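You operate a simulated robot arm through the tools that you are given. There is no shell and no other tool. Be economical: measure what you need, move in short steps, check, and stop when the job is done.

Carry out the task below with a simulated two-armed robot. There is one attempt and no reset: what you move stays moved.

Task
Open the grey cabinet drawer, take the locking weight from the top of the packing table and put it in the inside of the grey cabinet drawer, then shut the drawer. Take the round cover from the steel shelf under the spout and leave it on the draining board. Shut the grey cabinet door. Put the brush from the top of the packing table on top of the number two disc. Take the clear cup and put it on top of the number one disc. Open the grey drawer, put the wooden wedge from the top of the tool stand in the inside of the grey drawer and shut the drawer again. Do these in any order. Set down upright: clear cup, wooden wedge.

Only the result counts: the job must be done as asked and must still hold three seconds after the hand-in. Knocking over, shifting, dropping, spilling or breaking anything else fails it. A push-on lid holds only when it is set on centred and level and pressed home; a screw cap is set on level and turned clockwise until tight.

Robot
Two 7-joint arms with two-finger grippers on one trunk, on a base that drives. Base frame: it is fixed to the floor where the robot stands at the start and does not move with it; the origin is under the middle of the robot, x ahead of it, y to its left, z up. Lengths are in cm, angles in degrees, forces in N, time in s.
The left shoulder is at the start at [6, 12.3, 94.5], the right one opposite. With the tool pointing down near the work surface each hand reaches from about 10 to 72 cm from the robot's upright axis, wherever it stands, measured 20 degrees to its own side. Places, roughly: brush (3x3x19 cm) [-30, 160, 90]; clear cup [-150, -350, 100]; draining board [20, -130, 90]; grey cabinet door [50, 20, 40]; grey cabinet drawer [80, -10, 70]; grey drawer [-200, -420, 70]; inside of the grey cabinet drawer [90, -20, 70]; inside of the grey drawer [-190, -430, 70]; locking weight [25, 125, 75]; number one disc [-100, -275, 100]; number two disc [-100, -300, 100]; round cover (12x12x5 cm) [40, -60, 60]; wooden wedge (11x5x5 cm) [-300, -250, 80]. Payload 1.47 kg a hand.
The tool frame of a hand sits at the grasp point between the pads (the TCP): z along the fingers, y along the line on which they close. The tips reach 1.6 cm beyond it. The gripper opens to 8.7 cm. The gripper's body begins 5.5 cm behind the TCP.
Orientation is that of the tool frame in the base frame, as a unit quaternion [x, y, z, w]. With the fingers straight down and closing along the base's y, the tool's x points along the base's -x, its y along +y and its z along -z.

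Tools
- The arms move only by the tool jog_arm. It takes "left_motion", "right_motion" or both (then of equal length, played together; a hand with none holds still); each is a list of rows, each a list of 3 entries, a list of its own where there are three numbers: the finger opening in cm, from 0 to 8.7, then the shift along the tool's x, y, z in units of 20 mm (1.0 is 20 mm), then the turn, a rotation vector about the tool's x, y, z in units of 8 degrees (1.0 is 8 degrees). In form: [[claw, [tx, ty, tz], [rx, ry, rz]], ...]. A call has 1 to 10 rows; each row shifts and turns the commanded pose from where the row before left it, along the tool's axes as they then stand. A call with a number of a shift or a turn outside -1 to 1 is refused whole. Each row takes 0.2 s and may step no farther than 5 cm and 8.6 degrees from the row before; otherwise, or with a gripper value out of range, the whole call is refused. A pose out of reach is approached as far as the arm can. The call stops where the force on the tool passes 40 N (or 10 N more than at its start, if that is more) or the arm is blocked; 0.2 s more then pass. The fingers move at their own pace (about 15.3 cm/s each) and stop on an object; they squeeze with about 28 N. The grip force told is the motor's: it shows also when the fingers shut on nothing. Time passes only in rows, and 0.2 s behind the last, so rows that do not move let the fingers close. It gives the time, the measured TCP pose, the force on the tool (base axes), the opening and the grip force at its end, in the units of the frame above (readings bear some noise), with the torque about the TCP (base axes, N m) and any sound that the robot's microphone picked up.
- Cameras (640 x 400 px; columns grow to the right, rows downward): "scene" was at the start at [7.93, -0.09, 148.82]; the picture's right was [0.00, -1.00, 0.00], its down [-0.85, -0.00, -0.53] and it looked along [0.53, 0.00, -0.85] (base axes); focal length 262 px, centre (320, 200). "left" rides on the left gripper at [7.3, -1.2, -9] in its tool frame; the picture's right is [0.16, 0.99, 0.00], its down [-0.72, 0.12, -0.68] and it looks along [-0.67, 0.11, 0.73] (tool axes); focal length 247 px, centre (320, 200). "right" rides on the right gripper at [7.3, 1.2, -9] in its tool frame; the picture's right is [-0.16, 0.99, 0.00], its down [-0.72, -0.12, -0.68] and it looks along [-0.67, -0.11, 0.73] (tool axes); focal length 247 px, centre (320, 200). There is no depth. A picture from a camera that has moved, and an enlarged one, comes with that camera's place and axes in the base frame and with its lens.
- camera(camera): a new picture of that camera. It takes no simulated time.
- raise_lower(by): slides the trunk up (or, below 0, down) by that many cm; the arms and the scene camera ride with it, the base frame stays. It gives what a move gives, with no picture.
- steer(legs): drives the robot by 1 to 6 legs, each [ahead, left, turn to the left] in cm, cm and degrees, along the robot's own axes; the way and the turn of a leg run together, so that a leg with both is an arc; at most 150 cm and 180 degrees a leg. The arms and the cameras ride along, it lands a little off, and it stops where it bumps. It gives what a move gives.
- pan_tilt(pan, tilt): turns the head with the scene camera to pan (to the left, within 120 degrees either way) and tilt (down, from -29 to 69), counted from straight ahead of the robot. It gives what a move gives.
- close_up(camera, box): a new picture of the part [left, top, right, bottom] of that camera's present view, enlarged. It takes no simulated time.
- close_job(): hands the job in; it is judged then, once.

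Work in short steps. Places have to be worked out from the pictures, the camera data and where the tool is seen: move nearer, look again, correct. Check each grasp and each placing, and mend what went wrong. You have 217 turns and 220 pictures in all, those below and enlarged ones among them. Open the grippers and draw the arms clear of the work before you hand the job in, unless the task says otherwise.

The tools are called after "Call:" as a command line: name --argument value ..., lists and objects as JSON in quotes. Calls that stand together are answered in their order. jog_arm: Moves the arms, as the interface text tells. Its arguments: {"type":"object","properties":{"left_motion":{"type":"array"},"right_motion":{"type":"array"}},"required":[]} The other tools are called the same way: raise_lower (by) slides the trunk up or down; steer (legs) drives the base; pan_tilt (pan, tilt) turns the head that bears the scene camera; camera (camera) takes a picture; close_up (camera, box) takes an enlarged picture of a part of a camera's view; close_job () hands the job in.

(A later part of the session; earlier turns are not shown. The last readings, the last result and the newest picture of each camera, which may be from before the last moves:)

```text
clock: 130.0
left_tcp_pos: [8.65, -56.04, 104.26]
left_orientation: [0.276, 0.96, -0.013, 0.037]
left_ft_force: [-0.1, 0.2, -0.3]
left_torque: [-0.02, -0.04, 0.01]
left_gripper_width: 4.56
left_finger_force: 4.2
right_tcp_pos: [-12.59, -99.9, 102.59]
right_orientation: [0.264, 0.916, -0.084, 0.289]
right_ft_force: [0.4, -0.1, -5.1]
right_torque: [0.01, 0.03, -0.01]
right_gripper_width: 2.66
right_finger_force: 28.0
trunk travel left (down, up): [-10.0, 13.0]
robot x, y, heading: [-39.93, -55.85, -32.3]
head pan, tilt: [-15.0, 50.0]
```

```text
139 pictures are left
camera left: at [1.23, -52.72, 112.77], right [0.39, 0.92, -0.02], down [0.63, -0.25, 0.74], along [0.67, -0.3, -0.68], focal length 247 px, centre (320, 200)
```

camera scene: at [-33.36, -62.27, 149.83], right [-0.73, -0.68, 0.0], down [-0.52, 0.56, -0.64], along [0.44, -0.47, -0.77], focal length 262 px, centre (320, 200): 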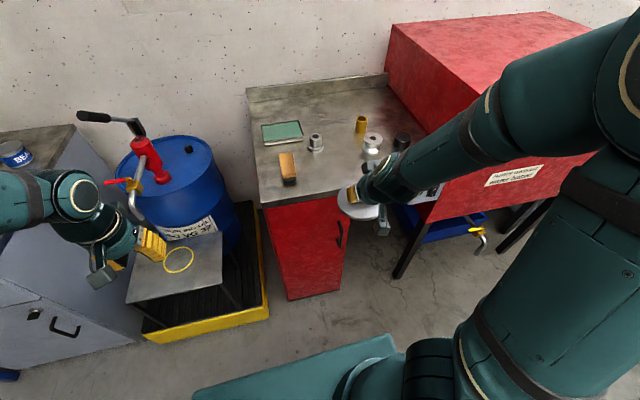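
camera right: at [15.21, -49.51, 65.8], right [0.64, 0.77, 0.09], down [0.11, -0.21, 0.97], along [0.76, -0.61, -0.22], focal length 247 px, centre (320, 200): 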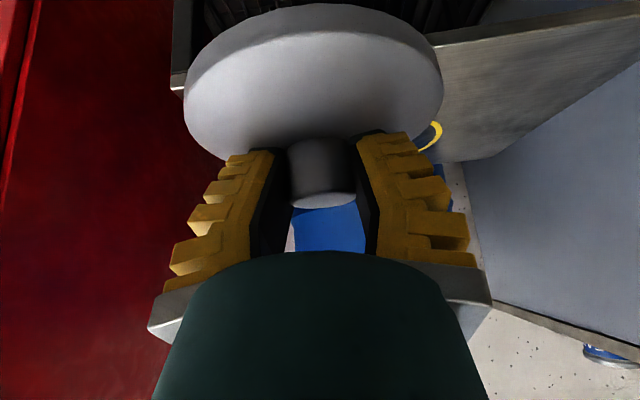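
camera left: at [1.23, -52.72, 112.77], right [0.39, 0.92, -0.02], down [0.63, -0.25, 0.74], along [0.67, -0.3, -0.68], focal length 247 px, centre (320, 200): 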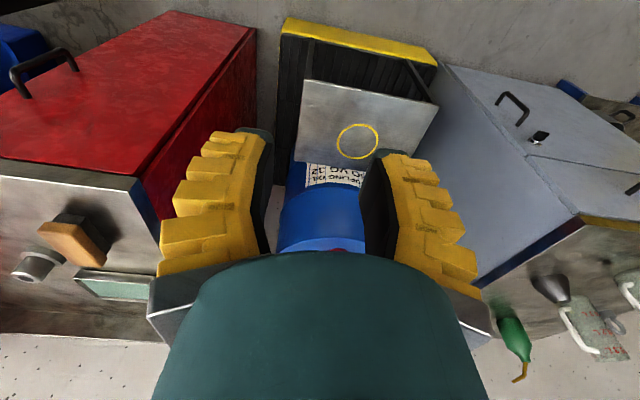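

Board top is at z≈90. A free spot lies between the wooden block and the fittings, at about (5.5, -112). Drive 8 cm ahead and extend the right arm 14 cm.

Call:
steer --legs '[[8, 0, 0]]'

Call:
jog_arm --right_motion '[[0, [-0.767, -0.05, 0.94], [0, 0, 0]], [0, [-0.767, -0.05, 0.94], [0, 0, 0]], [0, [-0.767, -0.05, 0.94], [0, 0, 0]], [0, [-0.767, -0.05, 0.94], [0, 0, 0]], [0, [-0.767, -0.05, 0.94], [0, 0, 0]], [0, [-0.767, -0.05, 0.94], [0, 0, 0]]]'

Call:
camera --camera "scene"

Call:
camera --camera "right"

```text
clock: 131.0
left_tcp_pos: [15.56, -60.26, 104.34]
left_orientation: [0.277, 0.96, -0.013, 0.037]
left_ft_force: [0.5, 0.0, 0.2]
left_torque: [0.01, 0.04, -0.02]
left_gripper_width: 4.57
left_finger_force: 4.1
right_tcp_pos: [-5.73, -104.11, 102.66]
right_orientation: [0.265, 0.917, -0.083, 0.288]
right_ft_force: [0.4, -0.7, -4.7]
right_torque: [0.02, 0.02, 0.02]
right_gripper_width: 2.65
right_finger_force: 28.0
trunk travel left (down, up): [-10.0, 13.0]
robot x, y, heading: [-32.7, -59.89, -32.4]
head pan, tilt: [-15.0, 50.0]
```

```text
clock: 132.4
left_tcp_pos: [15.53, -60.36, 104.27]
left_orientation: [0.277, 0.96, -0.013, 0.037]
left_ft_force: [0.2, -0.1, -0.8]
left_torque: [0.03, 0.04, 0.03]
left_gripper_width: 4.56
left_finger_force: 4.4
right_tcp_pos: [5.75, -112.02, 98.72]
right_orientation: [0.265, 0.916, -0.084, 0.288]
right_ft_force: [0.4, -0.7, -3.8]
right_torque: [0.01, 0.03, -0.03]
right_gripper_width: 2.66
right_finger_force: 28.2
trunk travel left (down, up): [-10.0, 13.0]
robot x, y, heading: [-32.82, -60.03, -32.0]
head pan, tilt: [-15.0, 50.0]
```

```text
138 pictures are left
camera scene: at [-26.45, -66.56, 149.82], right [-0.73, -0.68, 0.0], down [-0.52, 0.56, -0.64], along [0.44, -0.47, -0.77], focal length 262 px, centre (320, 200)
```

scene: 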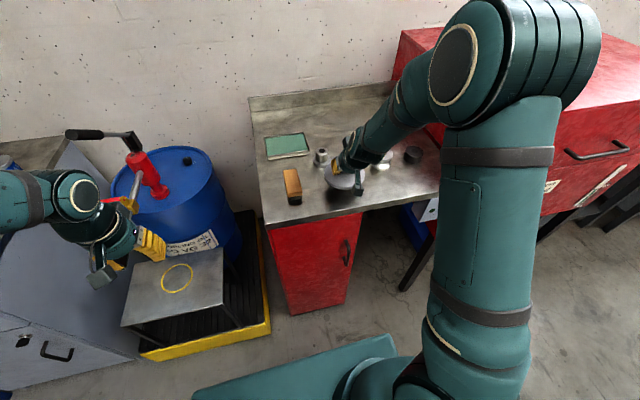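

```text
137 pictures are left
camera right: at [-2.82, -105.14, 101.64], right [0.63, 0.77, 0.09], down [0.11, -0.21, 0.97], along [0.76, -0.61, -0.22], focal length 247 px, centre (320, 200)
```

right: 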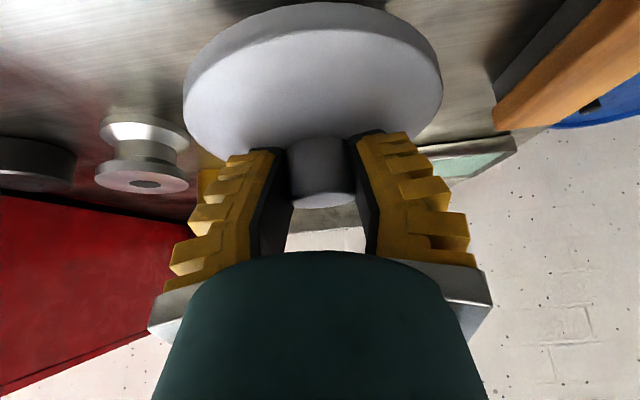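

Spot is clear; shift 1.5 cm right for margin from the fitting, then lower slowly until contact.

Call:
jog_arm --right_motion '[[0, [0, -0.75, 0], [0, 0, 0]], [0, [0.287, 0, 0.41], [0, 0, 0]], [0, [0.287, 0, 0.41], [0, 0, 0]], [0, [0.172, 0, 0.246], [0, 0, 0]], [0, [0.172, 0, 0.246], [0, 0, 0]], [0, [0.172, 0, 0.246], [0, 0, 0]], [0, [0.172, 0, 0.246], [0, 0, 0]], [0, [0.172, 0, 0.246], [0, 0, 0]]]'

Call:
camera --camera "right"

Call:
close_up --camera "scene" --box '[240, 90, 460, 230]'

```text
clock: 134.2
left_tcp_pos: [15.58, -60.15, 104.37]
left_orientation: [0.277, 0.96, -0.015, 0.039]
left_ft_force: [0.2, -0.4, -0.3]
left_torque: [0.01, 0.0, 0.01]
left_gripper_width: 4.57
left_finger_force: 4.2
right_tcp_pos: [4.96, -113.33, 93.85]
right_orientation: [0.263, 0.916, -0.083, 0.291]
right_ft_force: [-2.8, -0.8, 9.2]
right_torque: [0.25, -0.05, 0.0]
right_gripper_width: 2.68
right_finger_force: 27.8
trunk travel left (down, up): [-10.0, 13.0]
robot x, y, heading: [-32.54, -60.23, -32.2]
head pan, tilt: [-15.0, 50.0]
```

```text
136 pictures are left
camera right: at [-3.77, -106.39, 96.9], right [0.64, 0.77, 0.09], down [0.11, -0.2, 0.97], along [0.77, -0.61, -0.21], focal length 247 px, centre (320, 200)
```

right: 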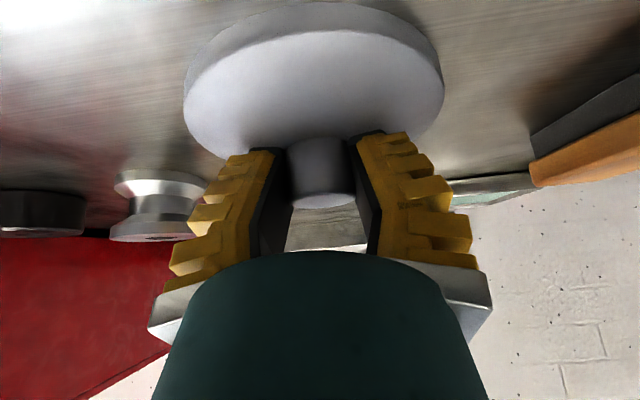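

```text
2.86 times, centred on (350, 160) of scene
camera zoom: at [-26.63, -66.43, 149.86], right [-0.73, -0.68, 0.0], down [-0.52, 0.56, -0.64], along [0.44, -0.47, -0.77], focal length 749 px, centre (234, 314)
```

zoom: 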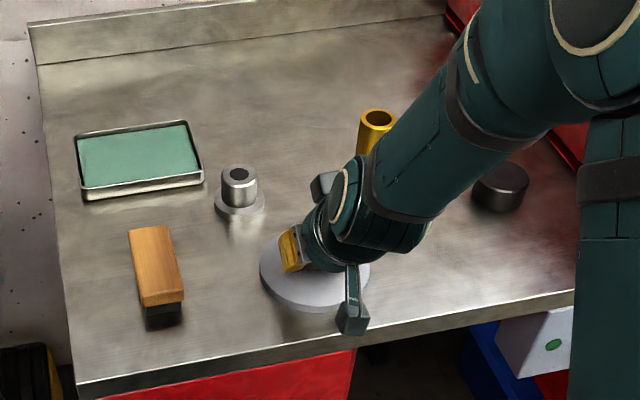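

Cover is resting on the board. Release and withdraw along the tool axis.

Call:
jog_arm --right_motion '[[6, [0, 0, 0], [0, 0, 0]], [6, [0, 0, 0], [0, 0, 0]], [6, [0, 0, -0.8], [0, 0, 0]], [6, [0, 0, -1], [0, 0, 0]], [6, [0, 0, -1], [0, 0, 0]], [6, [0, 0, -1], [0, 0, 0]], [6, [0, 0, -1], [0, 0, 0]], [6, [0, 0, -1], [0, 0, 0]], [6, [0, 0, -1], [0, 0, 0]], [6, [0, 0, -1], [0, 0, 0]]]'

Call:
close_up --camera "scene" --box '[240, 90, 460, 230]'

```text
clock: 136.4
left_tcp_pos: [15.41, -60.07, 104.46]
left_orientation: [0.276, 0.96, -0.013, 0.038]
left_ft_force: [0.1, 0.8, -0.3]
left_torque: [-0.02, -0.03, 0.04]
left_gripper_width: 4.54
left_finger_force: 4.3
right_tcp_pos: [-2.45, -108.67, 106.44]
right_orientation: [0.264, 0.916, -0.083, 0.288]
right_ft_force: [-1.2, -0.1, 0.3]
right_torque: [-0.01, 0.01, -0.03]
right_gripper_width: 6.45
right_finger_force: 3.0
trunk travel left (down, up): [-10.0, 13.0]
robot x, y, heading: [-32.62, -60.18, -31.9]
head pan, tilt: [-15.0, 50.0]
```

```text
2.86 times, centred on (350, 160) of scene
camera zoom: at [-26.6, -66.46, 149.84], right [-0.73, -0.68, 0.0], down [-0.52, 0.56, -0.64], along [0.44, -0.47, -0.77], focal length 749 px, centre (234, 314)
```

zoom: 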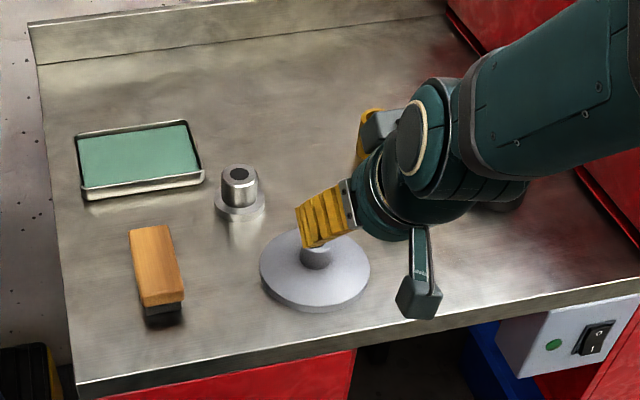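

The cover is placed. Next the brush on the packing table: back away, turn to the table's heading and drive to its left part.

Call:
steer --legs '[[-20, 0, 0], [0, 0, 88.5], [85, 0, 0], [0, 77, 0]]'

Call:
pan_tilt --pan 0 --tilt 40

Call:
camera --camera "scene"

Call:
close_up --camera "scene" --box '[220, 100, 420, 225]'

```text
clock: 152.8
left_tcp_pos: [-66.42, 112.24, 104.36]
left_orientation: [-0.476, 0.879, 0.017, 0.037]
left_ft_force: [0.5, -0.3, -0.6]
left_torque: [0.01, 0.01, 0.02]
left_gripper_width: 4.58
left_finger_force: 4.1
right_tcp_pos: [-18.14, 93.59, 106.3]
right_orientation: [-0.453, 0.839, 0.144, 0.265]
right_ft_force: [0.2, -0.4, 0.1]
right_torque: [0.0, 0.01, 0.0]
right_gripper_width: 6.49
right_finger_force: 3.8
trunk travel left (down, up): [-10.0, 13.0]
robot x, y, heading: [-67.36, 64.17, 56.6]
head pan, tilt: [-15.0, 50.0]
```

```text
clock: 153.5
left_tcp_pos: [-66.48, 112.25, 104.32]
left_orientation: [-0.476, 0.878, 0.017, 0.036]
left_ft_force: [-0.1, -0.5, -0.2]
left_torque: [-0.04, 0.01, 0.0]
left_gripper_width: 4.59
left_finger_force: 3.8
right_tcp_pos: [-18.39, 93.37, 106.38]
right_orientation: [-0.453, 0.839, 0.143, 0.265]
right_ft_force: [-0.2, -0.5, -0.5]
right_torque: [0.0, 0.01, -0.01]
right_gripper_width: 6.45
right_finger_force: 3.4
trunk travel left (down, up): [-10.0, 13.0]
robot x, y, heading: [-66.85, 64.21, 56.6]
head pan, tilt: [0.0, 40.0]
```

```text
133 pictures are left
camera scene: at [-62.1, 72.0, 151.25], right [0.84, -0.55, 0.0], down [-0.35, -0.54, -0.77], along [0.42, 0.64, -0.64], focal length 262 px, centre (320, 200)
```

scene: 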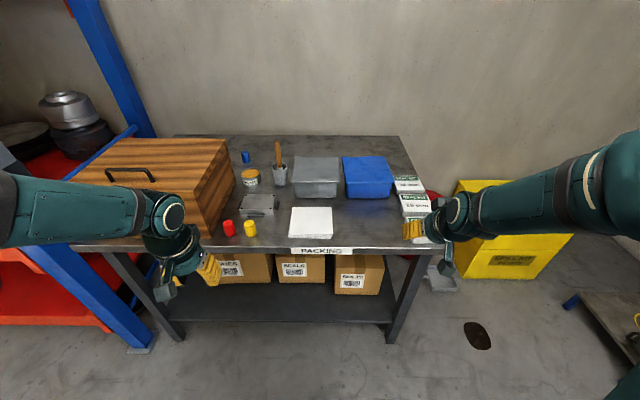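

```text
3.20 times, centred on (320, 162) of scene
camera zoom: at [-62.1, 72.0, 151.25], right [0.84, -0.55, 0.0], down [-0.35, -0.54, -0.77], along [0.42, 0.64, -0.64], focal length 839 px, centre (320, 320)
```

zoom: 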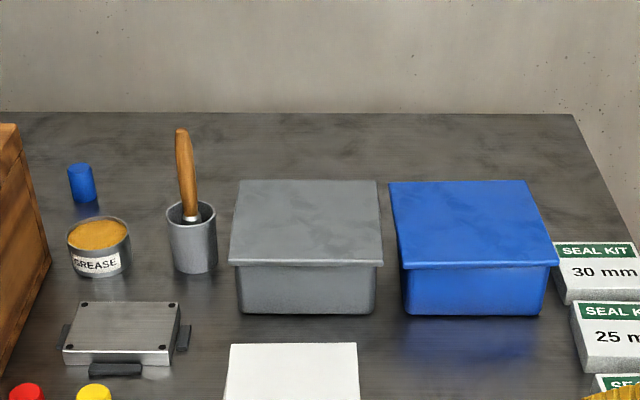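

The brush stands handle-up in a grey cup near (-26.5, 156). I'll grip its handle with a nearly horizontal hand, so that later tipping the hand down lays the brush flat. First extend and pitch the left hand here, clear of the table.

Call:
jog_arm --left_motion '[[6, [-1, -0.45, -0.4], [0, 0, 0]], [6, [-1, -0.45, -0.4], [0, 0, 0]], [6, [-1, -0.45, -0.4], [0, 0, 0]], [6, [-1, -0.45, -0.4], [0, 0, 0]], [6, [-1, -0.45, -0.4], [0, 0, 0]], [6, [-1, -0.45, -0.4], [0, 0, 0]], [6, [-1, -0.45, -0.4], [0, 0, 0]], [6, [-1, -0.45, -0.4], [0, 0, 0]], [6, [-1, -0.45, -0.4], [0, 0, 0]], [6, [-1, -0.45, -0.4], [0, 0, 0]]]'

Call:
jog_arm --left_motion '[[6, [0, 0, 0], [0, -0.95, 0]], [6, [0, 0, 0], [0, -0.95, 0]], [6, [0, 0, 0], [0, -0.95, 0]], [6, [0, 0, 0], [0, -0.95, 0]], [6, [0, 0, 0], [0, -0.95, 0]], [6, [0, 0, 0], [0, -0.95, 0]], [6, [0, 0, 0], [0, -0.95, 0]], [6, [0, 0, 0], [0, -0.95, 0]]]'

Call:
steer --legs '[[18, 0, 0]]'

Call:
camera --camera "left"

Call:
camera --camera "scene"

```text
clock: 155.7
left_tcp_pos: [-48.29, 123.63, 114.0]
left_orientation: [-0.476, 0.879, 0.016, 0.035]
left_ft_force: [0.5, 0.9, 0.8]
left_torque: [0.02, 0.02, -0.02]
left_gripper_width: 6.48
left_finger_force: 3.4
right_tcp_pos: [-18.37, 93.54, 106.28]
right_orientation: [-0.454, 0.839, 0.144, 0.264]
right_ft_force: [0.6, 0.1, 0.8]
right_torque: [0.01, 0.01, -0.02]
right_gripper_width: 6.46
right_finger_force: 3.2
trunk travel left (down, up): [-10.0, 13.0]
robot x, y, heading: [-67.14, 64.16, 56.8]
head pan, tilt: [0.0, 40.0]
```

```text
clock: 157.5
left_tcp_pos: [-48.88, 123.95, 113.83]
left_orientation: [-0.42, 0.76, 0.247, 0.431]
left_ft_force: [0.1, 0.3, 0.7]
left_torque: [-0.01, 0.0, 0.02]
left_gripper_width: 6.46
left_finger_force: 3.2
left hand out of reach, approached as far as the arm can: row 7
right_tcp_pos: [-18.44, 93.5, 106.44]
right_orientation: [-0.455, 0.838, 0.143, 0.264]
right_ft_force: [-0.3, -0.6, 0.0]
right_torque: [0.0, -0.02, -0.03]
right_gripper_width: 6.41
right_finger_force: 3.3
trunk travel left (down, up): [-10.0, 13.0]
robot x, y, heading: [-67.36, 63.97, 57.0]
head pan, tilt: [0.0, 40.0]
```

```text
clock: 159.0
left_tcp_pos: [-39.0, 138.63, 113.7]
left_orientation: [-0.42, 0.76, 0.248, 0.43]
left_ft_force: [-0.2, 1.1, 0.2]
left_torque: [0.01, -0.02, -0.01]
left_gripper_width: 6.47
left_finger_force: 3.3
right_tcp_pos: [-8.56, 108.37, 106.32]
right_orientation: [-0.453, 0.84, 0.142, 0.264]
right_ft_force: [0.1, -0.3, 0.5]
right_torque: [-0.01, 0.03, -0.02]
right_gripper_width: 6.48
right_finger_force: 3.6
trunk travel left (down, up): [-10.0, 13.0]
robot x, y, heading: [-57.97, 79.12, 56.8]
head pan, tilt: [0.0, 40.0]
```

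```text
131 pictures are left
camera left: at [-44.11, 128.53, 112.03], right [-0.88, 0.45, -0.12], down [-0.2, -0.13, 0.97], along [0.42, 0.88, 0.21], focal length 247 px, centre (320, 200)
```

left: 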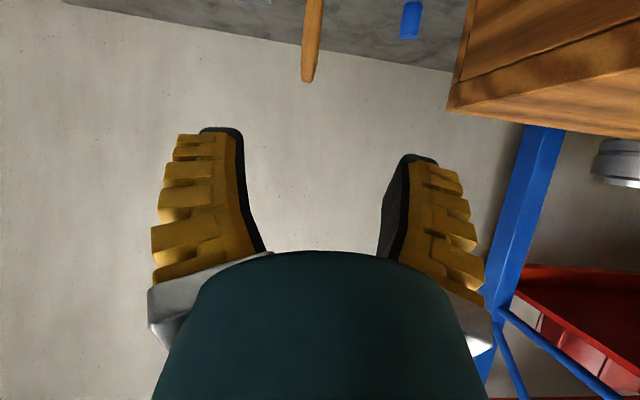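

```text
130 pictures are left
camera scene: at [-52.3, 86.99, 151.24], right [0.84, -0.55, 0.0], down [-0.35, -0.54, -0.77], along [0.42, 0.64, -0.64], focal length 262 px, centre (320, 200)
```

scene: 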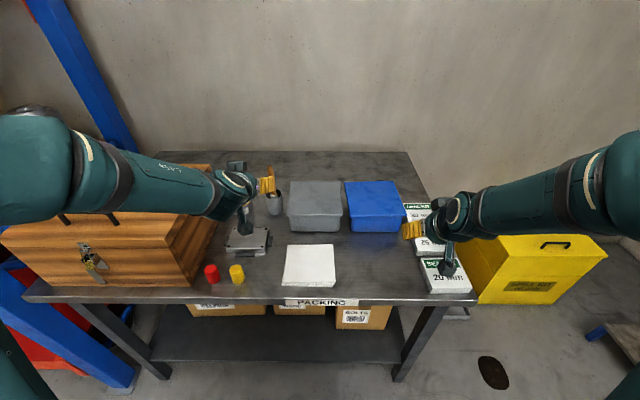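

Handle top is at (-24.6, 160.4, 103), laterally aligned with the hand. Drive 11 cm ahead and lower to z≈99 in front of it.

Call:
steer --legs '[[10, 0, 0]]'

Call:
jog_arm --left_motion '[[6, [0.893, 0, 0.526], [0, 0, 0]], [6, [0.893, 0, 0.526], [0, 0, 0]], [6, [0.893, 0, 0.526], [0, 0, 0]], [6, [0.893, 0, 0.526], [0, 0, 0]], [6, [0.893, 0, 0.526], [0, 0, 0]], [6, [0.893, 0, 0.526], [0, 0, 0]], [6, [0.893, 0, 0.526], [0, 0, 0]]]'

Call:
camera --camera "left"

Call:
close_up --camera "scene" --box '[180, 120, 380, 300]'

```text
clock: 160.2
left_tcp_pos: [-33.54, 146.98, 113.74]
left_orientation: [-0.419, 0.761, 0.247, 0.43]
left_ft_force: [-0.3, 0.3, 0.0]
left_torque: [0.02, 0.02, 0.01]
left_gripper_width: 6.47
left_finger_force: 3.5
right_tcp_pos: [-3.09, 116.54, 106.4]
right_orientation: [-0.453, 0.839, 0.143, 0.264]
right_ft_force: [-0.7, 0.7, 0.5]
right_torque: [0.02, 0.02, 0.02]
right_gripper_width: 6.46
right_finger_force: 3.5
trunk travel left (down, up): [-10.0, 13.0]
robot x, y, heading: [-52.21, 87.56, 56.8]
head pan, tilt: [0.0, 40.0]
```

```text
clock: 161.8
left_tcp_pos: [-33.91, 147.12, 99.39]
left_orientation: [-0.419, 0.76, 0.247, 0.431]
left_ft_force: [0.2, -0.7, 0.4]
left_torque: [0.0, 0.0, -0.01]
left_gripper_width: 6.44
left_finger_force: 3.2
right_tcp_pos: [-3.17, 116.55, 106.31]
right_orientation: [-0.453, 0.84, 0.142, 0.264]
right_ft_force: [-0.1, -0.1, -0.1]
right_torque: [0.01, 0.03, -0.04]
right_gripper_width: 6.45
right_finger_force: 3.5
trunk travel left (down, up): [-10.0, 13.0]
robot x, y, heading: [-52.11, 86.98, 56.9]
head pan, tilt: [0.0, 40.0]
```

```text
129 pictures are left
camera left: at [-39.03, 136.79, 97.63], right [-0.88, 0.45, -0.12], down [-0.2, -0.13, 0.97], along [0.42, 0.88, 0.21], focal length 247 px, centre (320, 200)
```

left: 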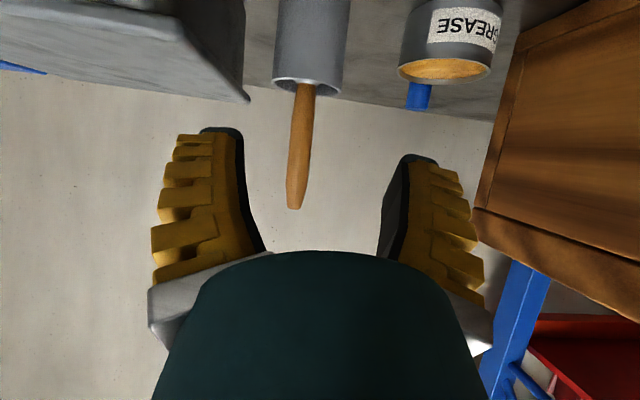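

```text
2.22 times, centred on (280, 210) of scene
camera zoom: at [-47.01, 95.14, 151.25], right [0.84, -0.55, 0.0], down [-0.35, -0.54, -0.77], along [0.42, 0.64, -0.64], focal length 583 px, centre (409, 178)
```

zoom: 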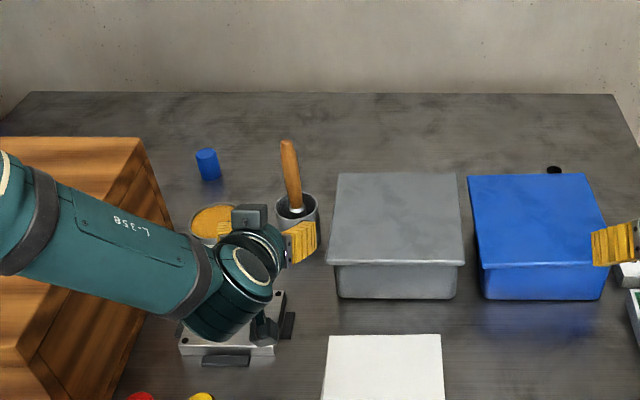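

Handle is vertical at about (-24.7, 160.2), z 91–104. Advance 15.8 cm horizontally and close.

Call:
jog_arm --left_motion '[[6, [-0.5, -0.03, 0.85], [0, 0, 0]], [6, [-0.5, -0.03, 0.85], [0, 0, 0]], [6, [-0.5, -0.03, 0.85], [0, 0, 0]], [6, [-0.5, -0.03, 0.85], [0, 0, 0]], [6, [-0.5, -0.03, 0.85], [0, 0, 0]], [6, [-0.5, -0.03, 0.85], [0, 0, 0]], [6, [-0.5, -0.03, 0.85], [0, 0, 0]], [6, [-0.5, -0.03, 0.85], [0, 0, 0]]]'

Call:
camera --camera "left"

Call:
close_up --camera "scene" --box '[180, 120, 380, 300]'

```text
clock: 163.6
left_tcp_pos: [-25.05, 160.31, 99.47]
left_orientation: [-0.418, 0.76, 0.247, 0.431]
left_ft_force: [1.1, 0.1, 0.1]
left_torque: [0.01, -0.03, 0.0]
left_gripper_width: 6.44
left_finger_force: 3.1
right_tcp_pos: [-3.21, 116.46, 106.37]
right_orientation: [-0.453, 0.839, 0.143, 0.264]
right_ft_force: [0.5, -0.6, 1.0]
right_torque: [-0.01, -0.03, -0.01]
right_gripper_width: 6.44
right_finger_force: 3.0
trunk travel left (down, up): [-10.0, 13.0]
robot x, y, heading: [-52.26, 87.44, 57.1]
head pan, tilt: [0.0, 40.0]
```

```text
127 pictures are left
camera left: at [-30.2, 150.05, 97.65], right [-0.88, 0.45, -0.12], down [-0.2, -0.13, 0.97], along [0.42, 0.88, 0.21], focal length 247 px, centre (320, 200)
```

left: 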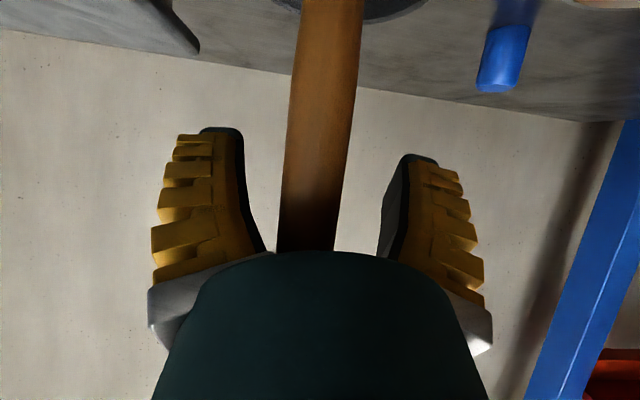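

```text
2.22 times, centred on (280, 210) of scene
camera zoom: at [-46.97, 95.12, 151.25], right [0.84, -0.55, 0.0], down [-0.35, -0.54, -0.77], along [0.42, 0.64, -0.64], focal length 583 px, centre (409, 178)
```

zoom: 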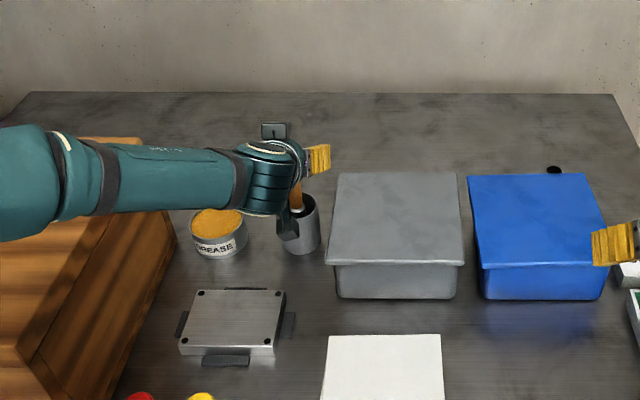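

Handle is between the pads. Close.

Call:
jog_arm --left_motion '[[0, [0, 0, 0], [0, 0, 0]], [0, [0, 0, 0], [0, 0, 0]], [0, [0, 0, 0], [0, 0, 0]]]'

Call:
camera --camera "left"

```text
clock: 164.4
left_tcp_pos: [-25.14, 160.28, 99.46]
left_orientation: [-0.419, 0.76, 0.248, 0.43]
left_ft_force: [-0.2, -0.2, -0.3]
left_torque: [0.0, 0.0, -0.01]
left_gripper_width: 0.6
left_finger_force: 28.1
right_tcp_pos: [-3.2, 116.56, 106.35]
right_orientation: [-0.453, 0.84, 0.143, 0.264]
right_ft_force: [-0.7, -0.1, 0.3]
right_torque: [0.03, -0.04, 0.01]
right_gripper_width: 6.47
right_finger_force: 3.3
trunk travel left (down, up): [-10.0, 13.0]
robot x, y, heading: [-52.11, 87.41, 56.9]
head pan, tilt: [0.0, 40.0]
```

```text
125 pictures are left
camera left: at [-30.24, 150.01, 97.65], right [-0.88, 0.45, -0.12], down [-0.2, -0.13, 0.97], along [0.42, 0.88, 0.21], focal length 247 px, centre (320, 200)
```

left: 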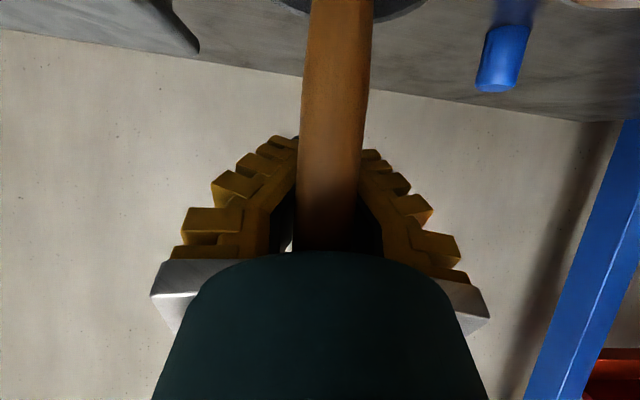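

Gripped. Lift straight up 18 cm, then check.

Call:
jog_arm --left_motion '[[0, [-0.43, 0, -0.254], [0, 0, 0]], [0, [-0.862, 0, -0.508], [0, 0, 0]], [0, [-0.862, 0, -0.508], [0, 0, 0]], [0, [-0.862, 0, -0.508], [0, 0, 0]], [0, [-0.862, 0, -0.508], [0, 0, 0]], [0, [-0.862, 0, -0.508], [0, 0, 0]], [0, [-0.862, 0, -0.508], [0, 0, 0]], [0, [-0.862, 0, -0.508], [0, 0, 0]], [0, [-0.862, 0, -0.508], [0, 0, 0]], [0, [-0.862, 0, -0.508], [0, 0, 0]]]'

Call:
camera --camera "left"

Call:
close_up --camera "scene" --box '[180, 80, 380, 300]'

```text
clock: 166.6
left_tcp_pos: [-25.0, 159.93, 118.48]
left_orientation: [-0.418, 0.761, 0.247, 0.431]
left_ft_force: [0.6, 0.3, -0.1]
left_torque: [-0.02, 0.01, -0.01]
left_gripper_width: 0.02
left_finger_force: 27.6
right_tcp_pos: [-3.28, 116.4, 106.44]
right_orientation: [-0.453, 0.839, 0.144, 0.264]
right_ft_force: [-0.7, -1.4, 0.0]
right_torque: [0.01, 0.01, -0.01]
right_gripper_width: 6.46
right_finger_force: 3.7
trunk travel left (down, up): [-10.0, 13.0]
robot x, y, heading: [-52.17, 86.99, 56.8]
head pan, tilt: [0.0, 40.0]
```

```text
124 pictures are left
camera left: at [-30.04, 149.63, 116.66], right [-0.88, 0.45, -0.12], down [-0.2, -0.13, 0.97], along [0.43, 0.88, 0.21], focal length 247 px, centre (320, 200)
```

left: 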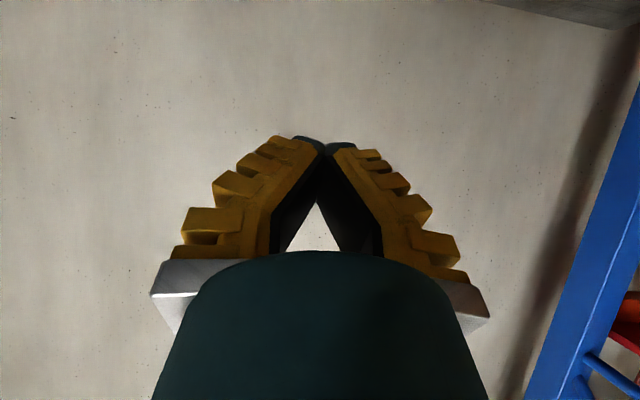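

```text
1.82 times, centred on (280, 190) of scene
camera zoom: at [-47.0, 95.04, 151.26], right [0.84, -0.55, 0.0], down [-0.35, -0.54, -0.77], along [0.42, 0.64, -0.64], focal length 477 px, centre (393, 218)
```

zoom: 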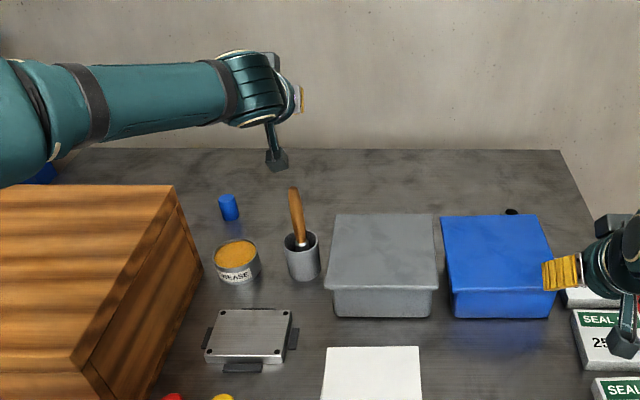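

The handle slipped out because it sat behind the TCP where the fingers gape. Its real axis is about (-26.2, 158). I'll go back down with the hand 2.7 cm farther back so the pads near the tips grip it.

Call:
jog_arm --left_motion '[[6, [0.7, 0, -1], [0, 0, 0]], [6, [0.935, 0, 0.47], [0, 0, 0]], [6, [0.935, 0, 0.56], [0, 0, 0]], [6, [0.935, 0, 0.56], [0, 0, 0]], [6, [0.935, 0, 0.56], [0, 0, 0]], [6, [0.935, 0, 0.56], [0, 0, 0]], [6, [0.935, 0, 0.56], [0, 0, 0]], [6, [0.935, 0, 0.55], [0, 0, 0]], [6, [0.935, 0, 0.55], [0, 0, 0]], [6, [0.935, 0, 0.53], [0, 0, 0]]]'

Call:
camera --camera "left"

Call:
close_up --camera "scene" --box '[180, 80, 380, 300]'

```text
clock: 168.8
left_tcp_pos: [-26.28, 158.05, 98.64]
left_orientation: [-0.418, 0.76, 0.248, 0.431]
left_ft_force: [0.8, -0.2, 0.4]
left_torque: [-0.04, 0.0, 0.0]
left_gripper_width: 6.45
left_finger_force: 3.4
right_tcp_pos: [-3.15, 116.47, 106.33]
right_orientation: [-0.452, 0.84, 0.142, 0.264]
right_ft_force: [-0.8, 0.3, -0.7]
right_torque: [-0.04, 0.05, 0.01]
right_gripper_width: 6.43
right_finger_force: 3.3
trunk travel left (down, up): [-10.0, 13.0]
robot x, y, heading: [-52.27, 87.05, 56.8]
head pan, tilt: [0.0, 40.0]
```

```text
122 pictures are left
camera left: at [-31.5, 147.76, 96.86], right [-0.88, 0.45, -0.12], down [-0.2, -0.13, 0.97], along [0.42, 0.88, 0.21], focal length 247 px, centre (320, 200)
```

left: 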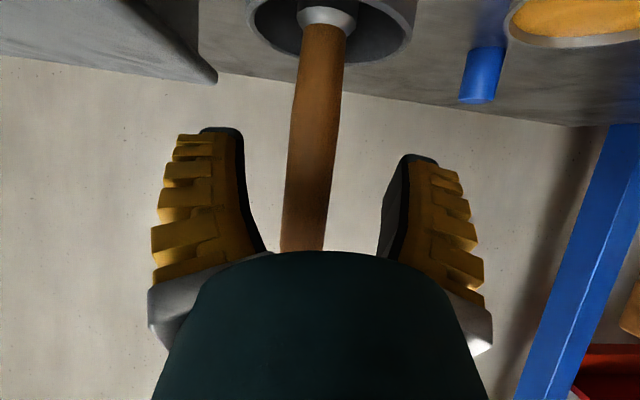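

```text
1.82 times, centred on (280, 190) of scene
camera zoom: at [-47.0, 95.14, 151.25], right [0.84, -0.55, 0.0], down [-0.35, -0.54, -0.77], along [0.42, 0.64, -0.64], focal length 477 px, centre (393, 218)
```

zoom: 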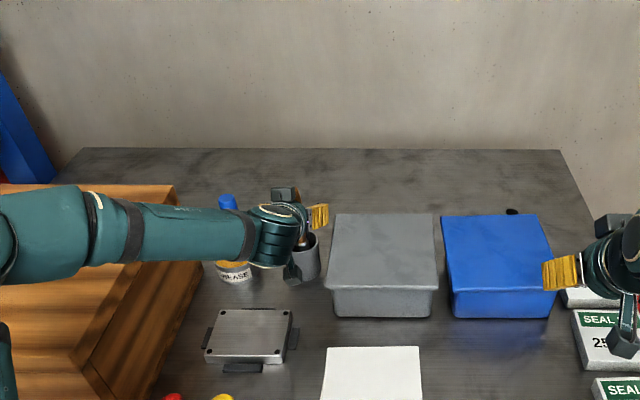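

The handle is now slightly beyond the tips; advance 1.4 cm and close.

Call:
jog_arm --left_motion '[[6, [-0.36, -0.05, 0.6], [0, 0, 0]], [0, [0, 0, 0], [0, 0, 0]], [0, [0, 0, 0], [0, 0, 0]], [0, [0, 0, 0], [0, 0, 0]]]'

Call:
camera --camera "left"

```text
clock: 169.8
left_tcp_pos: [-25.58, 159.22, 98.72]
left_orientation: [-0.419, 0.76, 0.248, 0.431]
left_ft_force: [0.1, 0.4, -0.2]
left_torque: [0.02, -0.01, 0.01]
left_gripper_width: 0.61
left_finger_force: 28.5
right_tcp_pos: [-3.13, 116.34, 106.27]
right_orientation: [-0.453, 0.839, 0.143, 0.264]
right_ft_force: [-0.4, -0.1, 0.6]
right_torque: [0.02, 0.02, 0.0]
right_gripper_width: 6.48
right_finger_force: 3.5
trunk travel left (down, up): [-10.0, 13.0]
robot x, y, heading: [-52.12, 87.18, 56.7]
head pan, tilt: [0.0, 40.0]
```

```text
120 pictures are left
camera left: at [-30.74, 148.89, 96.96], right [-0.88, 0.45, -0.12], down [-0.2, -0.13, 0.97], along [0.42, 0.88, 0.21], focal length 247 px, centre (320, 200)
```

left: 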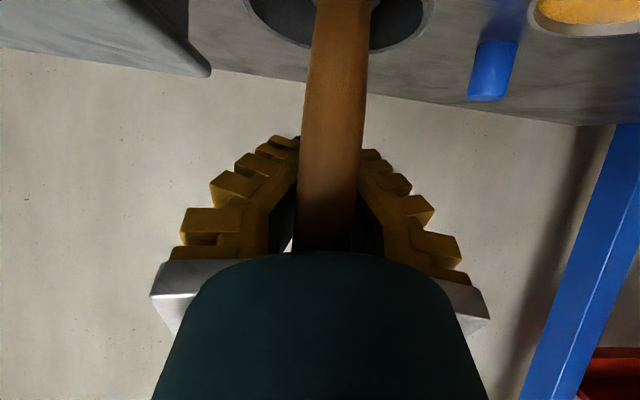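

The fingers are nearly shut with the handle in the hollow nearer the palm, so I was too deep. Open, back off 3.2 cm and close again at the pads.

Call:
jog_arm --left_motion '[[6, [0, 0, 0], [0, 0, 0]], [6, [0, 0, 0], [0, 0, 0]], [6, [0.406, 0, -0.69], [0, 0, 0]], [6, [0.406, 0, -0.69], [0, 0, 0]]]'

Call:
camera --camera "left"

Call:
jog_arm --left_motion '[[0, [0, 0, 0], [0, 0, 0]], [0, [0, 0, 0], [0, 0, 0]], [0, [0, 0, 0], [0, 0, 0]]]'

Call:
camera --camera "left"

```text
clock: 170.8
left_tcp_pos: [-27.21, 156.27, 98.62]
left_orientation: [-0.418, 0.76, 0.247, 0.432]
left_ft_force: [-1.3, 0.2, -0.2]
left_torque: [0.03, 0.02, 0.01]
left_gripper_width: 6.43
left_finger_force: 3.2
right_tcp_pos: [-3.17, 116.52, 106.39]
right_orientation: [-0.453, 0.839, 0.144, 0.265]
right_ft_force: [-0.5, -0.7, -0.7]
right_torque: [0.02, -0.03, -0.03]
right_gripper_width: 6.45
right_finger_force: 3.0
trunk travel left (down, up): [-10.0, 13.0]
robot x, y, heading: [-52.45, 86.98, 56.7]
head pan, tilt: [0.0, 40.0]
```

```text
119 pictures are left
camera left: at [-32.41, 146.1, 96.87], right [-0.88, 0.45, -0.12], down [-0.2, -0.13, 0.97], along [0.42, 0.88, 0.21], focal length 247 px, centre (320, 200)
```

left: 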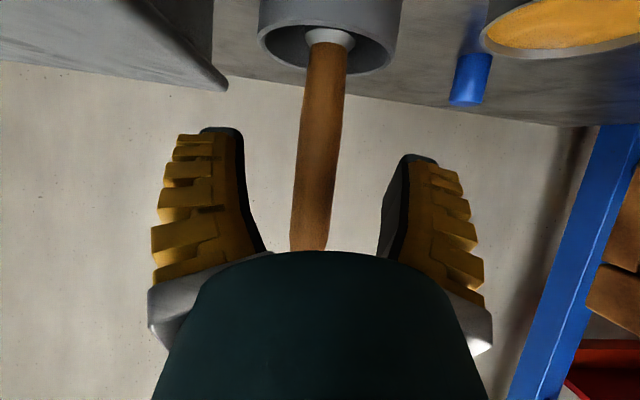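

```text
clock: 171.6
left_tcp_pos: [-27.33, 156.35, 98.57]
left_orientation: [-0.419, 0.76, 0.248, 0.431]
left_ft_force: [1.3, 0.0, -1.0]
left_torque: [0.01, -0.01, -0.02]
left_gripper_width: 0.03
left_finger_force: 28.2
right_tcp_pos: [-3.05, 116.45, 106.29]
right_orientation: [-0.453, 0.839, 0.144, 0.264]
right_ft_force: [0.2, 0.4, -0.4]
right_torque: [-0.02, -0.04, 0.0]
right_gripper_width: 6.46
right_finger_force: 3.3
trunk travel left (down, up): [-10.0, 13.0]
robot x, y, heading: [-52.38, 87.29, 56.9]
head pan, tilt: [0.0, 40.0]
```

```text
118 pictures are left
camera left: at [-32.41, 146.11, 96.87], right [-0.88, 0.45, -0.12], down [-0.2, -0.13, 0.97], along [0.42, 0.88, 0.21], focal length 247 px, centre (320, 200)
```

left: 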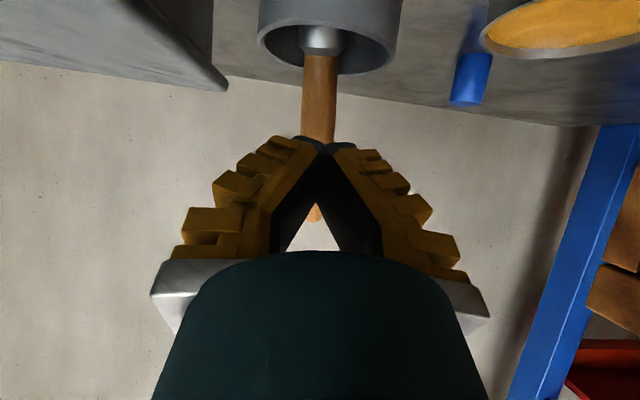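

Re-triangulating: the handle at finger height is about (-26, 158.1), i.e. about 2 cm ahead of the present TCP. Open, advance 2 cm, look and close.

Call:
jog_arm --left_motion '[[6, [0, 0, 0], [0, 0, 0]], [6, [0, 0, 0], [0, 0, 0]], [6, [-0.25, 0, 0.43], [0, 0, 0]], [6, [-0.25, 0, 0.43], [0, 0, 0]]]'

Call:
camera --camera "left"

Call:
jog_arm --left_motion '[[0, [0, 0, 0], [0, 0, 0]], [0, [0, 0, 0], [0, 0, 0]], [0, [0, 0, 0], [0, 0, 0]]]'

Call:
camera --camera "left"

```text
clock: 172.6
left_tcp_pos: [-26.28, 158.15, 98.61]
left_orientation: [-0.418, 0.761, 0.246, 0.431]
left_ft_force: [0.1, -0.2, 0.3]
left_torque: [-0.03, -0.04, 0.01]
left_gripper_width: 6.47
left_finger_force: 3.5
right_tcp_pos: [-3.14, 116.53, 106.36]
right_orientation: [-0.454, 0.839, 0.144, 0.264]
right_ft_force: [-0.2, -0.3, 0.5]
right_torque: [0.0, 0.0, 0.01]
right_gripper_width: 6.45
right_finger_force: 3.8
trunk travel left (down, up): [-10.0, 13.0]
robot x, y, heading: [-52.61, 87.0, 56.8]
head pan, tilt: [0.0, 40.0]
```

```text
117 pictures are left
camera left: at [-31.38, 147.85, 96.86], right [-0.88, 0.45, -0.12], down [-0.2, -0.13, 0.97], along [0.42, 0.88, 0.21], focal length 247 px, centre (320, 200)
```

left: 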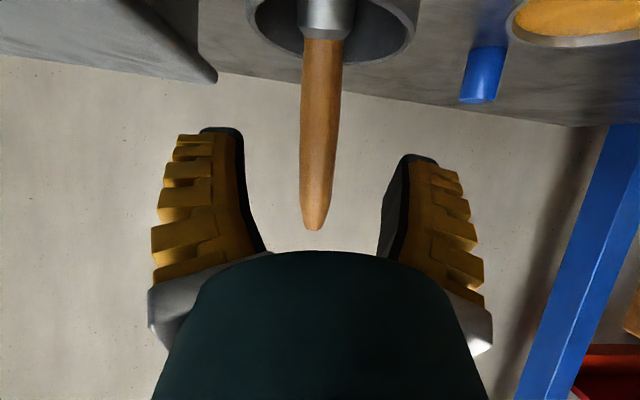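

```text
clock: 173.4
left_tcp_pos: [-26.31, 158.08, 98.65]
left_orientation: [-0.418, 0.76, 0.248, 0.431]
left_ft_force: [-0.9, 0.0, 0.8]
left_torque: [-0.04, -0.02, -0.02]
left_gripper_width: 0.0
left_finger_force: 28.4
right_tcp_pos: [-3.14, 116.49, 106.34]
right_orientation: [-0.454, 0.839, 0.144, 0.264]
right_ft_force: [-0.4, -0.6, -0.3]
right_torque: [-0.01, -0.02, 0.01]
right_gripper_width: 6.46
right_finger_force: 3.1
trunk travel left (down, up): [-10.0, 13.0]
robot x, y, heading: [-52.34, 87.34, 56.8]
head pan, tilt: [0.0, 40.0]
```

```text
116 pictures are left
camera left: at [-31.38, 147.82, 96.86], right [-0.88, 0.45, -0.12], down [-0.2, -0.13, 0.97], along [0.42, 0.88, 0.21], focal length 247 px, centre (320, 200)
```

left: 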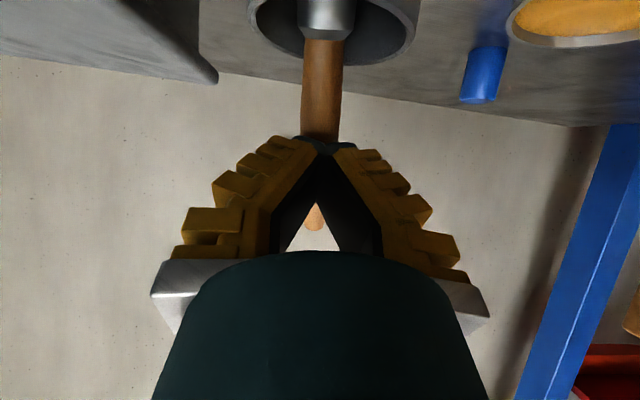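

The handle now leans away. Open, advance 2.2 cm and close again.

Call:
jog_arm --left_motion '[[6, [0, 0, 0], [0, 0, 0]], [6, [0, 0, 0], [0, 0, 0]], [6, [-0.28, -0.04, 0.475], [0, 0, 0]], [6, [-0.28, -0.04, 0.475], [0, 0, 0]]]'

Call:
camera --camera "left"

Call:
jog_arm --left_motion '[[0, [0, 0, 0], [0, 0, 0]], [0, [0, 0, 0], [0, 0, 0]], [0, [0, 0, 0], [0, 0, 0]]]'

Call:
camera --camera "left"

```text
clock: 174.4
left_tcp_pos: [-25.09, 159.91, 98.64]
left_orientation: [-0.419, 0.76, 0.249, 0.43]
left_ft_force: [-0.3, 0.4, -0.2]
left_torque: [0.03, 0.0, -0.02]
left_gripper_width: 6.48
left_finger_force: 3.3
right_tcp_pos: [-3.23, 116.55, 106.31]
right_orientation: [-0.453, 0.839, 0.144, 0.264]
right_ft_force: [-0.3, 0.9, 0.2]
right_torque: [0.03, -0.01, 0.03]
right_gripper_width: 6.47
right_finger_force: 3.1
trunk travel left (down, up): [-10.0, 13.0]
robot x, y, heading: [-52.35, 87.27, 56.9]
head pan, tilt: [0.0, 40.0]
```

```text
115 pictures are left
camera left: at [-30.14, 149.63, 96.85], right [-0.88, 0.45, -0.12], down [-0.2, -0.13, 0.97], along [0.42, 0.88, 0.21], focal length 247 px, centre (320, 200)
```

left: 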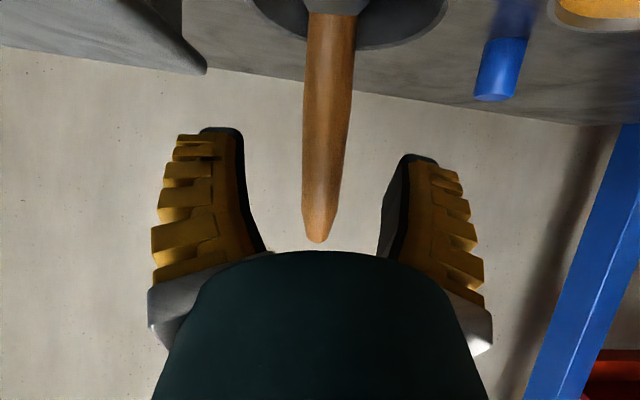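

```text
clock: 175.2
left_tcp_pos: [-24.93, 159.8, 98.82]
left_orientation: [-0.417, 0.761, 0.247, 0.432]
left_ft_force: [0.5, -7.2, 8.6]
left_torque: [0.01, -0.21, 0.02]
left_gripper_width: 0.61
left_finger_force: 27.6
right_tcp_pos: [-3.2, 116.39, 106.33]
right_orientation: [-0.452, 0.84, 0.143, 0.265]
right_ft_force: [-1.3, -0.8, 0.2]
right_torque: [-0.02, 0.03, 0.0]
right_gripper_width: 6.43
right_finger_force: 3.4
trunk travel left (down, up): [-10.0, 13.0]
robot x, y, heading: [-52.06, 87.45, 56.9]
head pan, tilt: [0.0, 40.0]
```

```text
114 pictures are left
camera left: at [-30.07, 149.44, 97.01], right [-0.88, 0.46, -0.12], down [-0.2, -0.14, 0.97], along [0.43, 0.88, 0.21], focal length 247 px, centre (320, 200)
```

left: 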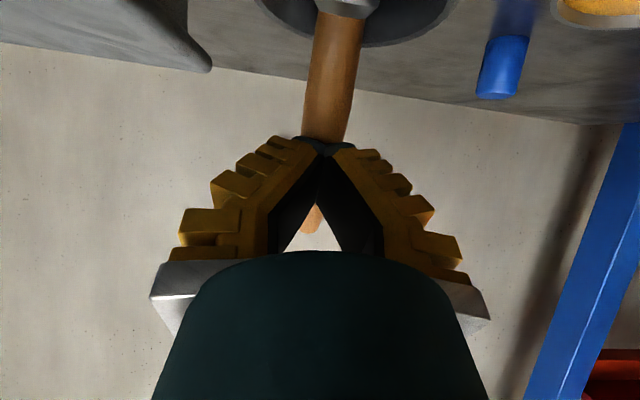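

The tilted grip keeps squeezing the handle out. I'll switch to a vertical hand with the handle along the fingers. Open, back off and up, check that the cup is standing.

Call:
jog_arm --left_motion '[[6, [0, 0, 0], [0, 0, 0]], [6, [0, 0, 0], [0, 0, 0]], [6, [0.508, 0, -0.862], [0, 0, 0]], [6, [0.508, 0, -0.862], [0, 0, 0]], [6, [0.508, 0, -0.862], [0, 0, 0]], [6, [-0.862, 0, -0.508], [0, 0, 0]], [6, [-0.862, 0, -0.508], [0, 0, 0]], [6, [-0.862, 0, -0.508], [0, 0, 0]], [6, [-0.862, 0, -0.508], [0, 0, 0]], [6, [-0.862, 0, -0.508], [0, 0, 0]]]'

Call:
jog_arm --left_motion '[[6, [-0.862, 0, -0.508], [0, 0, 0]], [6, [0, 0, 0], [0, 0.93, 0]], [6, [0, 0, 0], [0, 0.93, 0]], [6, [0, 0, 0], [0, 0.93, 0]], [6, [0, 0, 0], [0, 0.93, 0]], [6, [0, 0, 0], [0, 0.93, 0]], [6, [0, 0, 0], [0, 0.93, 0]], [6, [0, 0, 0], [0, 0.93, 0]], [6, [0, 0, 0], [0, 0.9, 0]]]'

Call:
camera --camera "left"

Call:
close_up --camera "scene" --box '[180, 80, 380, 300]'

```text
clock: 177.4
left_tcp_pos: [-28.1, 154.56, 108.54]
left_orientation: [-0.418, 0.76, 0.247, 0.431]
left_ft_force: [0.3, -0.4, -0.9]
left_torque: [-0.02, -0.01, -0.02]
left_gripper_width: 6.46
left_finger_force: 2.9
right_tcp_pos: [-3.15, 116.36, 106.48]
right_orientation: [-0.453, 0.839, 0.144, 0.264]
right_ft_force: [-0.6, -0.3, 0.0]
right_torque: [-0.01, -0.03, -0.02]
right_gripper_width: 6.46
right_finger_force: 3.5
trunk travel left (down, up): [-10.0, 13.0]
robot x, y, heading: [-52.13, 87.31, 56.7]
head pan, tilt: [0.0, 40.0]
```

```text
clock: 179.4
left_tcp_pos: [-28.08, 154.62, 110.52]
left_orientation: [-0.486, 0.874, 0.006, -0.002]
left_ft_force: [0.4, -0.2, -0.2]
left_torque: [-0.01, 0.03, 0.02]
left_gripper_width: 6.49
left_finger_force: 3.4
right_tcp_pos: [-3.13, 116.55, 106.38]
right_orientation: [-0.453, 0.839, 0.143, 0.264]
right_ft_force: [0.3, 0.7, -0.1]
right_torque: [0.02, 0.01, -0.02]
right_gripper_width: 6.43
right_finger_force: 2.9
trunk travel left (down, up): [-10.0, 13.0]
robot x, y, heading: [-52.31, 87.18, 56.7]
head pan, tilt: [0.0, 40.0]
```

```text
113 pictures are left
camera left: at [-30.82, 147.74, 119.55], right [-0.92, 0.39, 0.01], down [0.29, 0.67, 0.68], along [0.26, 0.63, -0.73], focal length 247 px, centre (320, 200)
```

left: 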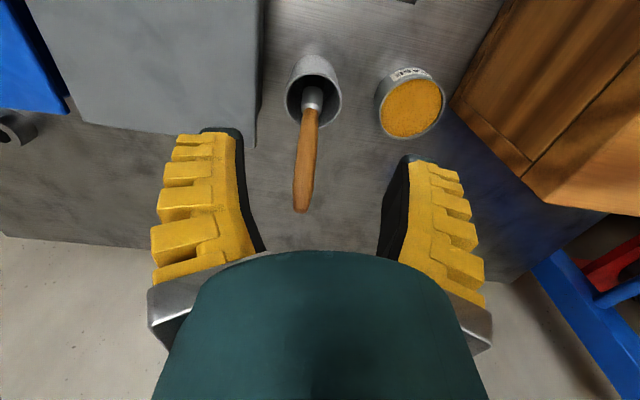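

```text
1.82 times, centred on (280, 190) of scene
camera zoom: at [-46.92, 95.12, 151.25], right [0.84, -0.55, 0.0], down [-0.35, -0.54, -0.77], along [0.42, 0.64, -0.64], focal length 477 px, centre (393, 218)
```

zoom: 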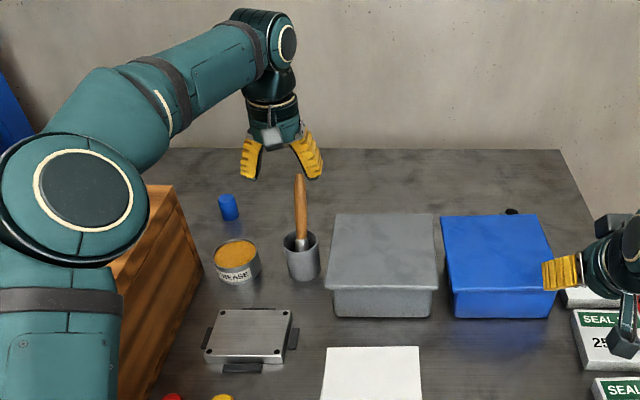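

The cup is upright and the handle leans away, top at (-23.5, 160.7, 104), mouth at (-26, 157.3, 93). Drive 5 cm closer and come down on it vertically.

Call:
steer --legs '[[5, 0, 0]]'

Call:
camera --camera "left"

```text
clock: 180.3
left_tcp_pos: [-25.29, 158.94, 110.48]
left_orientation: [-0.486, 0.874, 0.008, -0.002]
left_ft_force: [0.5, 0.6, 0.1]
left_torque: [-0.02, 0.08, 0.01]
left_gripper_width: 6.48
left_finger_force: 3.1
right_tcp_pos: [-0.29, 120.82, 106.36]
right_orientation: [-0.454, 0.839, 0.143, 0.263]
right_ft_force: [-0.2, 0.8, -0.4]
right_torque: [-0.01, 0.0, 0.0]
right_gripper_width: 6.47
right_finger_force: 3.2
trunk travel left (down, up): [-10.0, 13.0]
robot x, y, heading: [-49.5, 91.86, 56.8]
head pan, tilt: [0.0, 40.0]
```

```text
111 pictures are left
camera left: at [-28.06, 152.02, 119.43], right [-0.92, 0.39, 0.01], down [0.29, 0.67, 0.68], along [0.26, 0.64, -0.73], focal length 247 px, centre (320, 200)
```

left: 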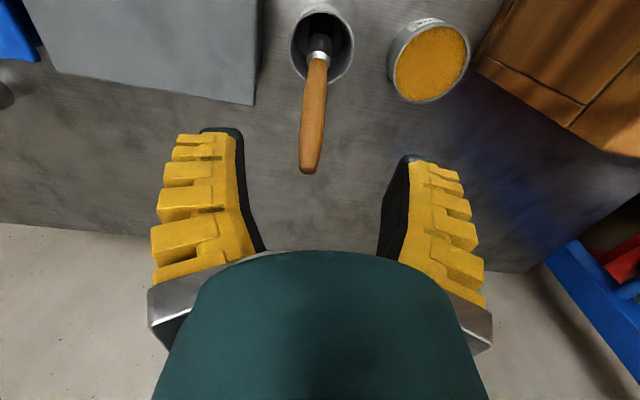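

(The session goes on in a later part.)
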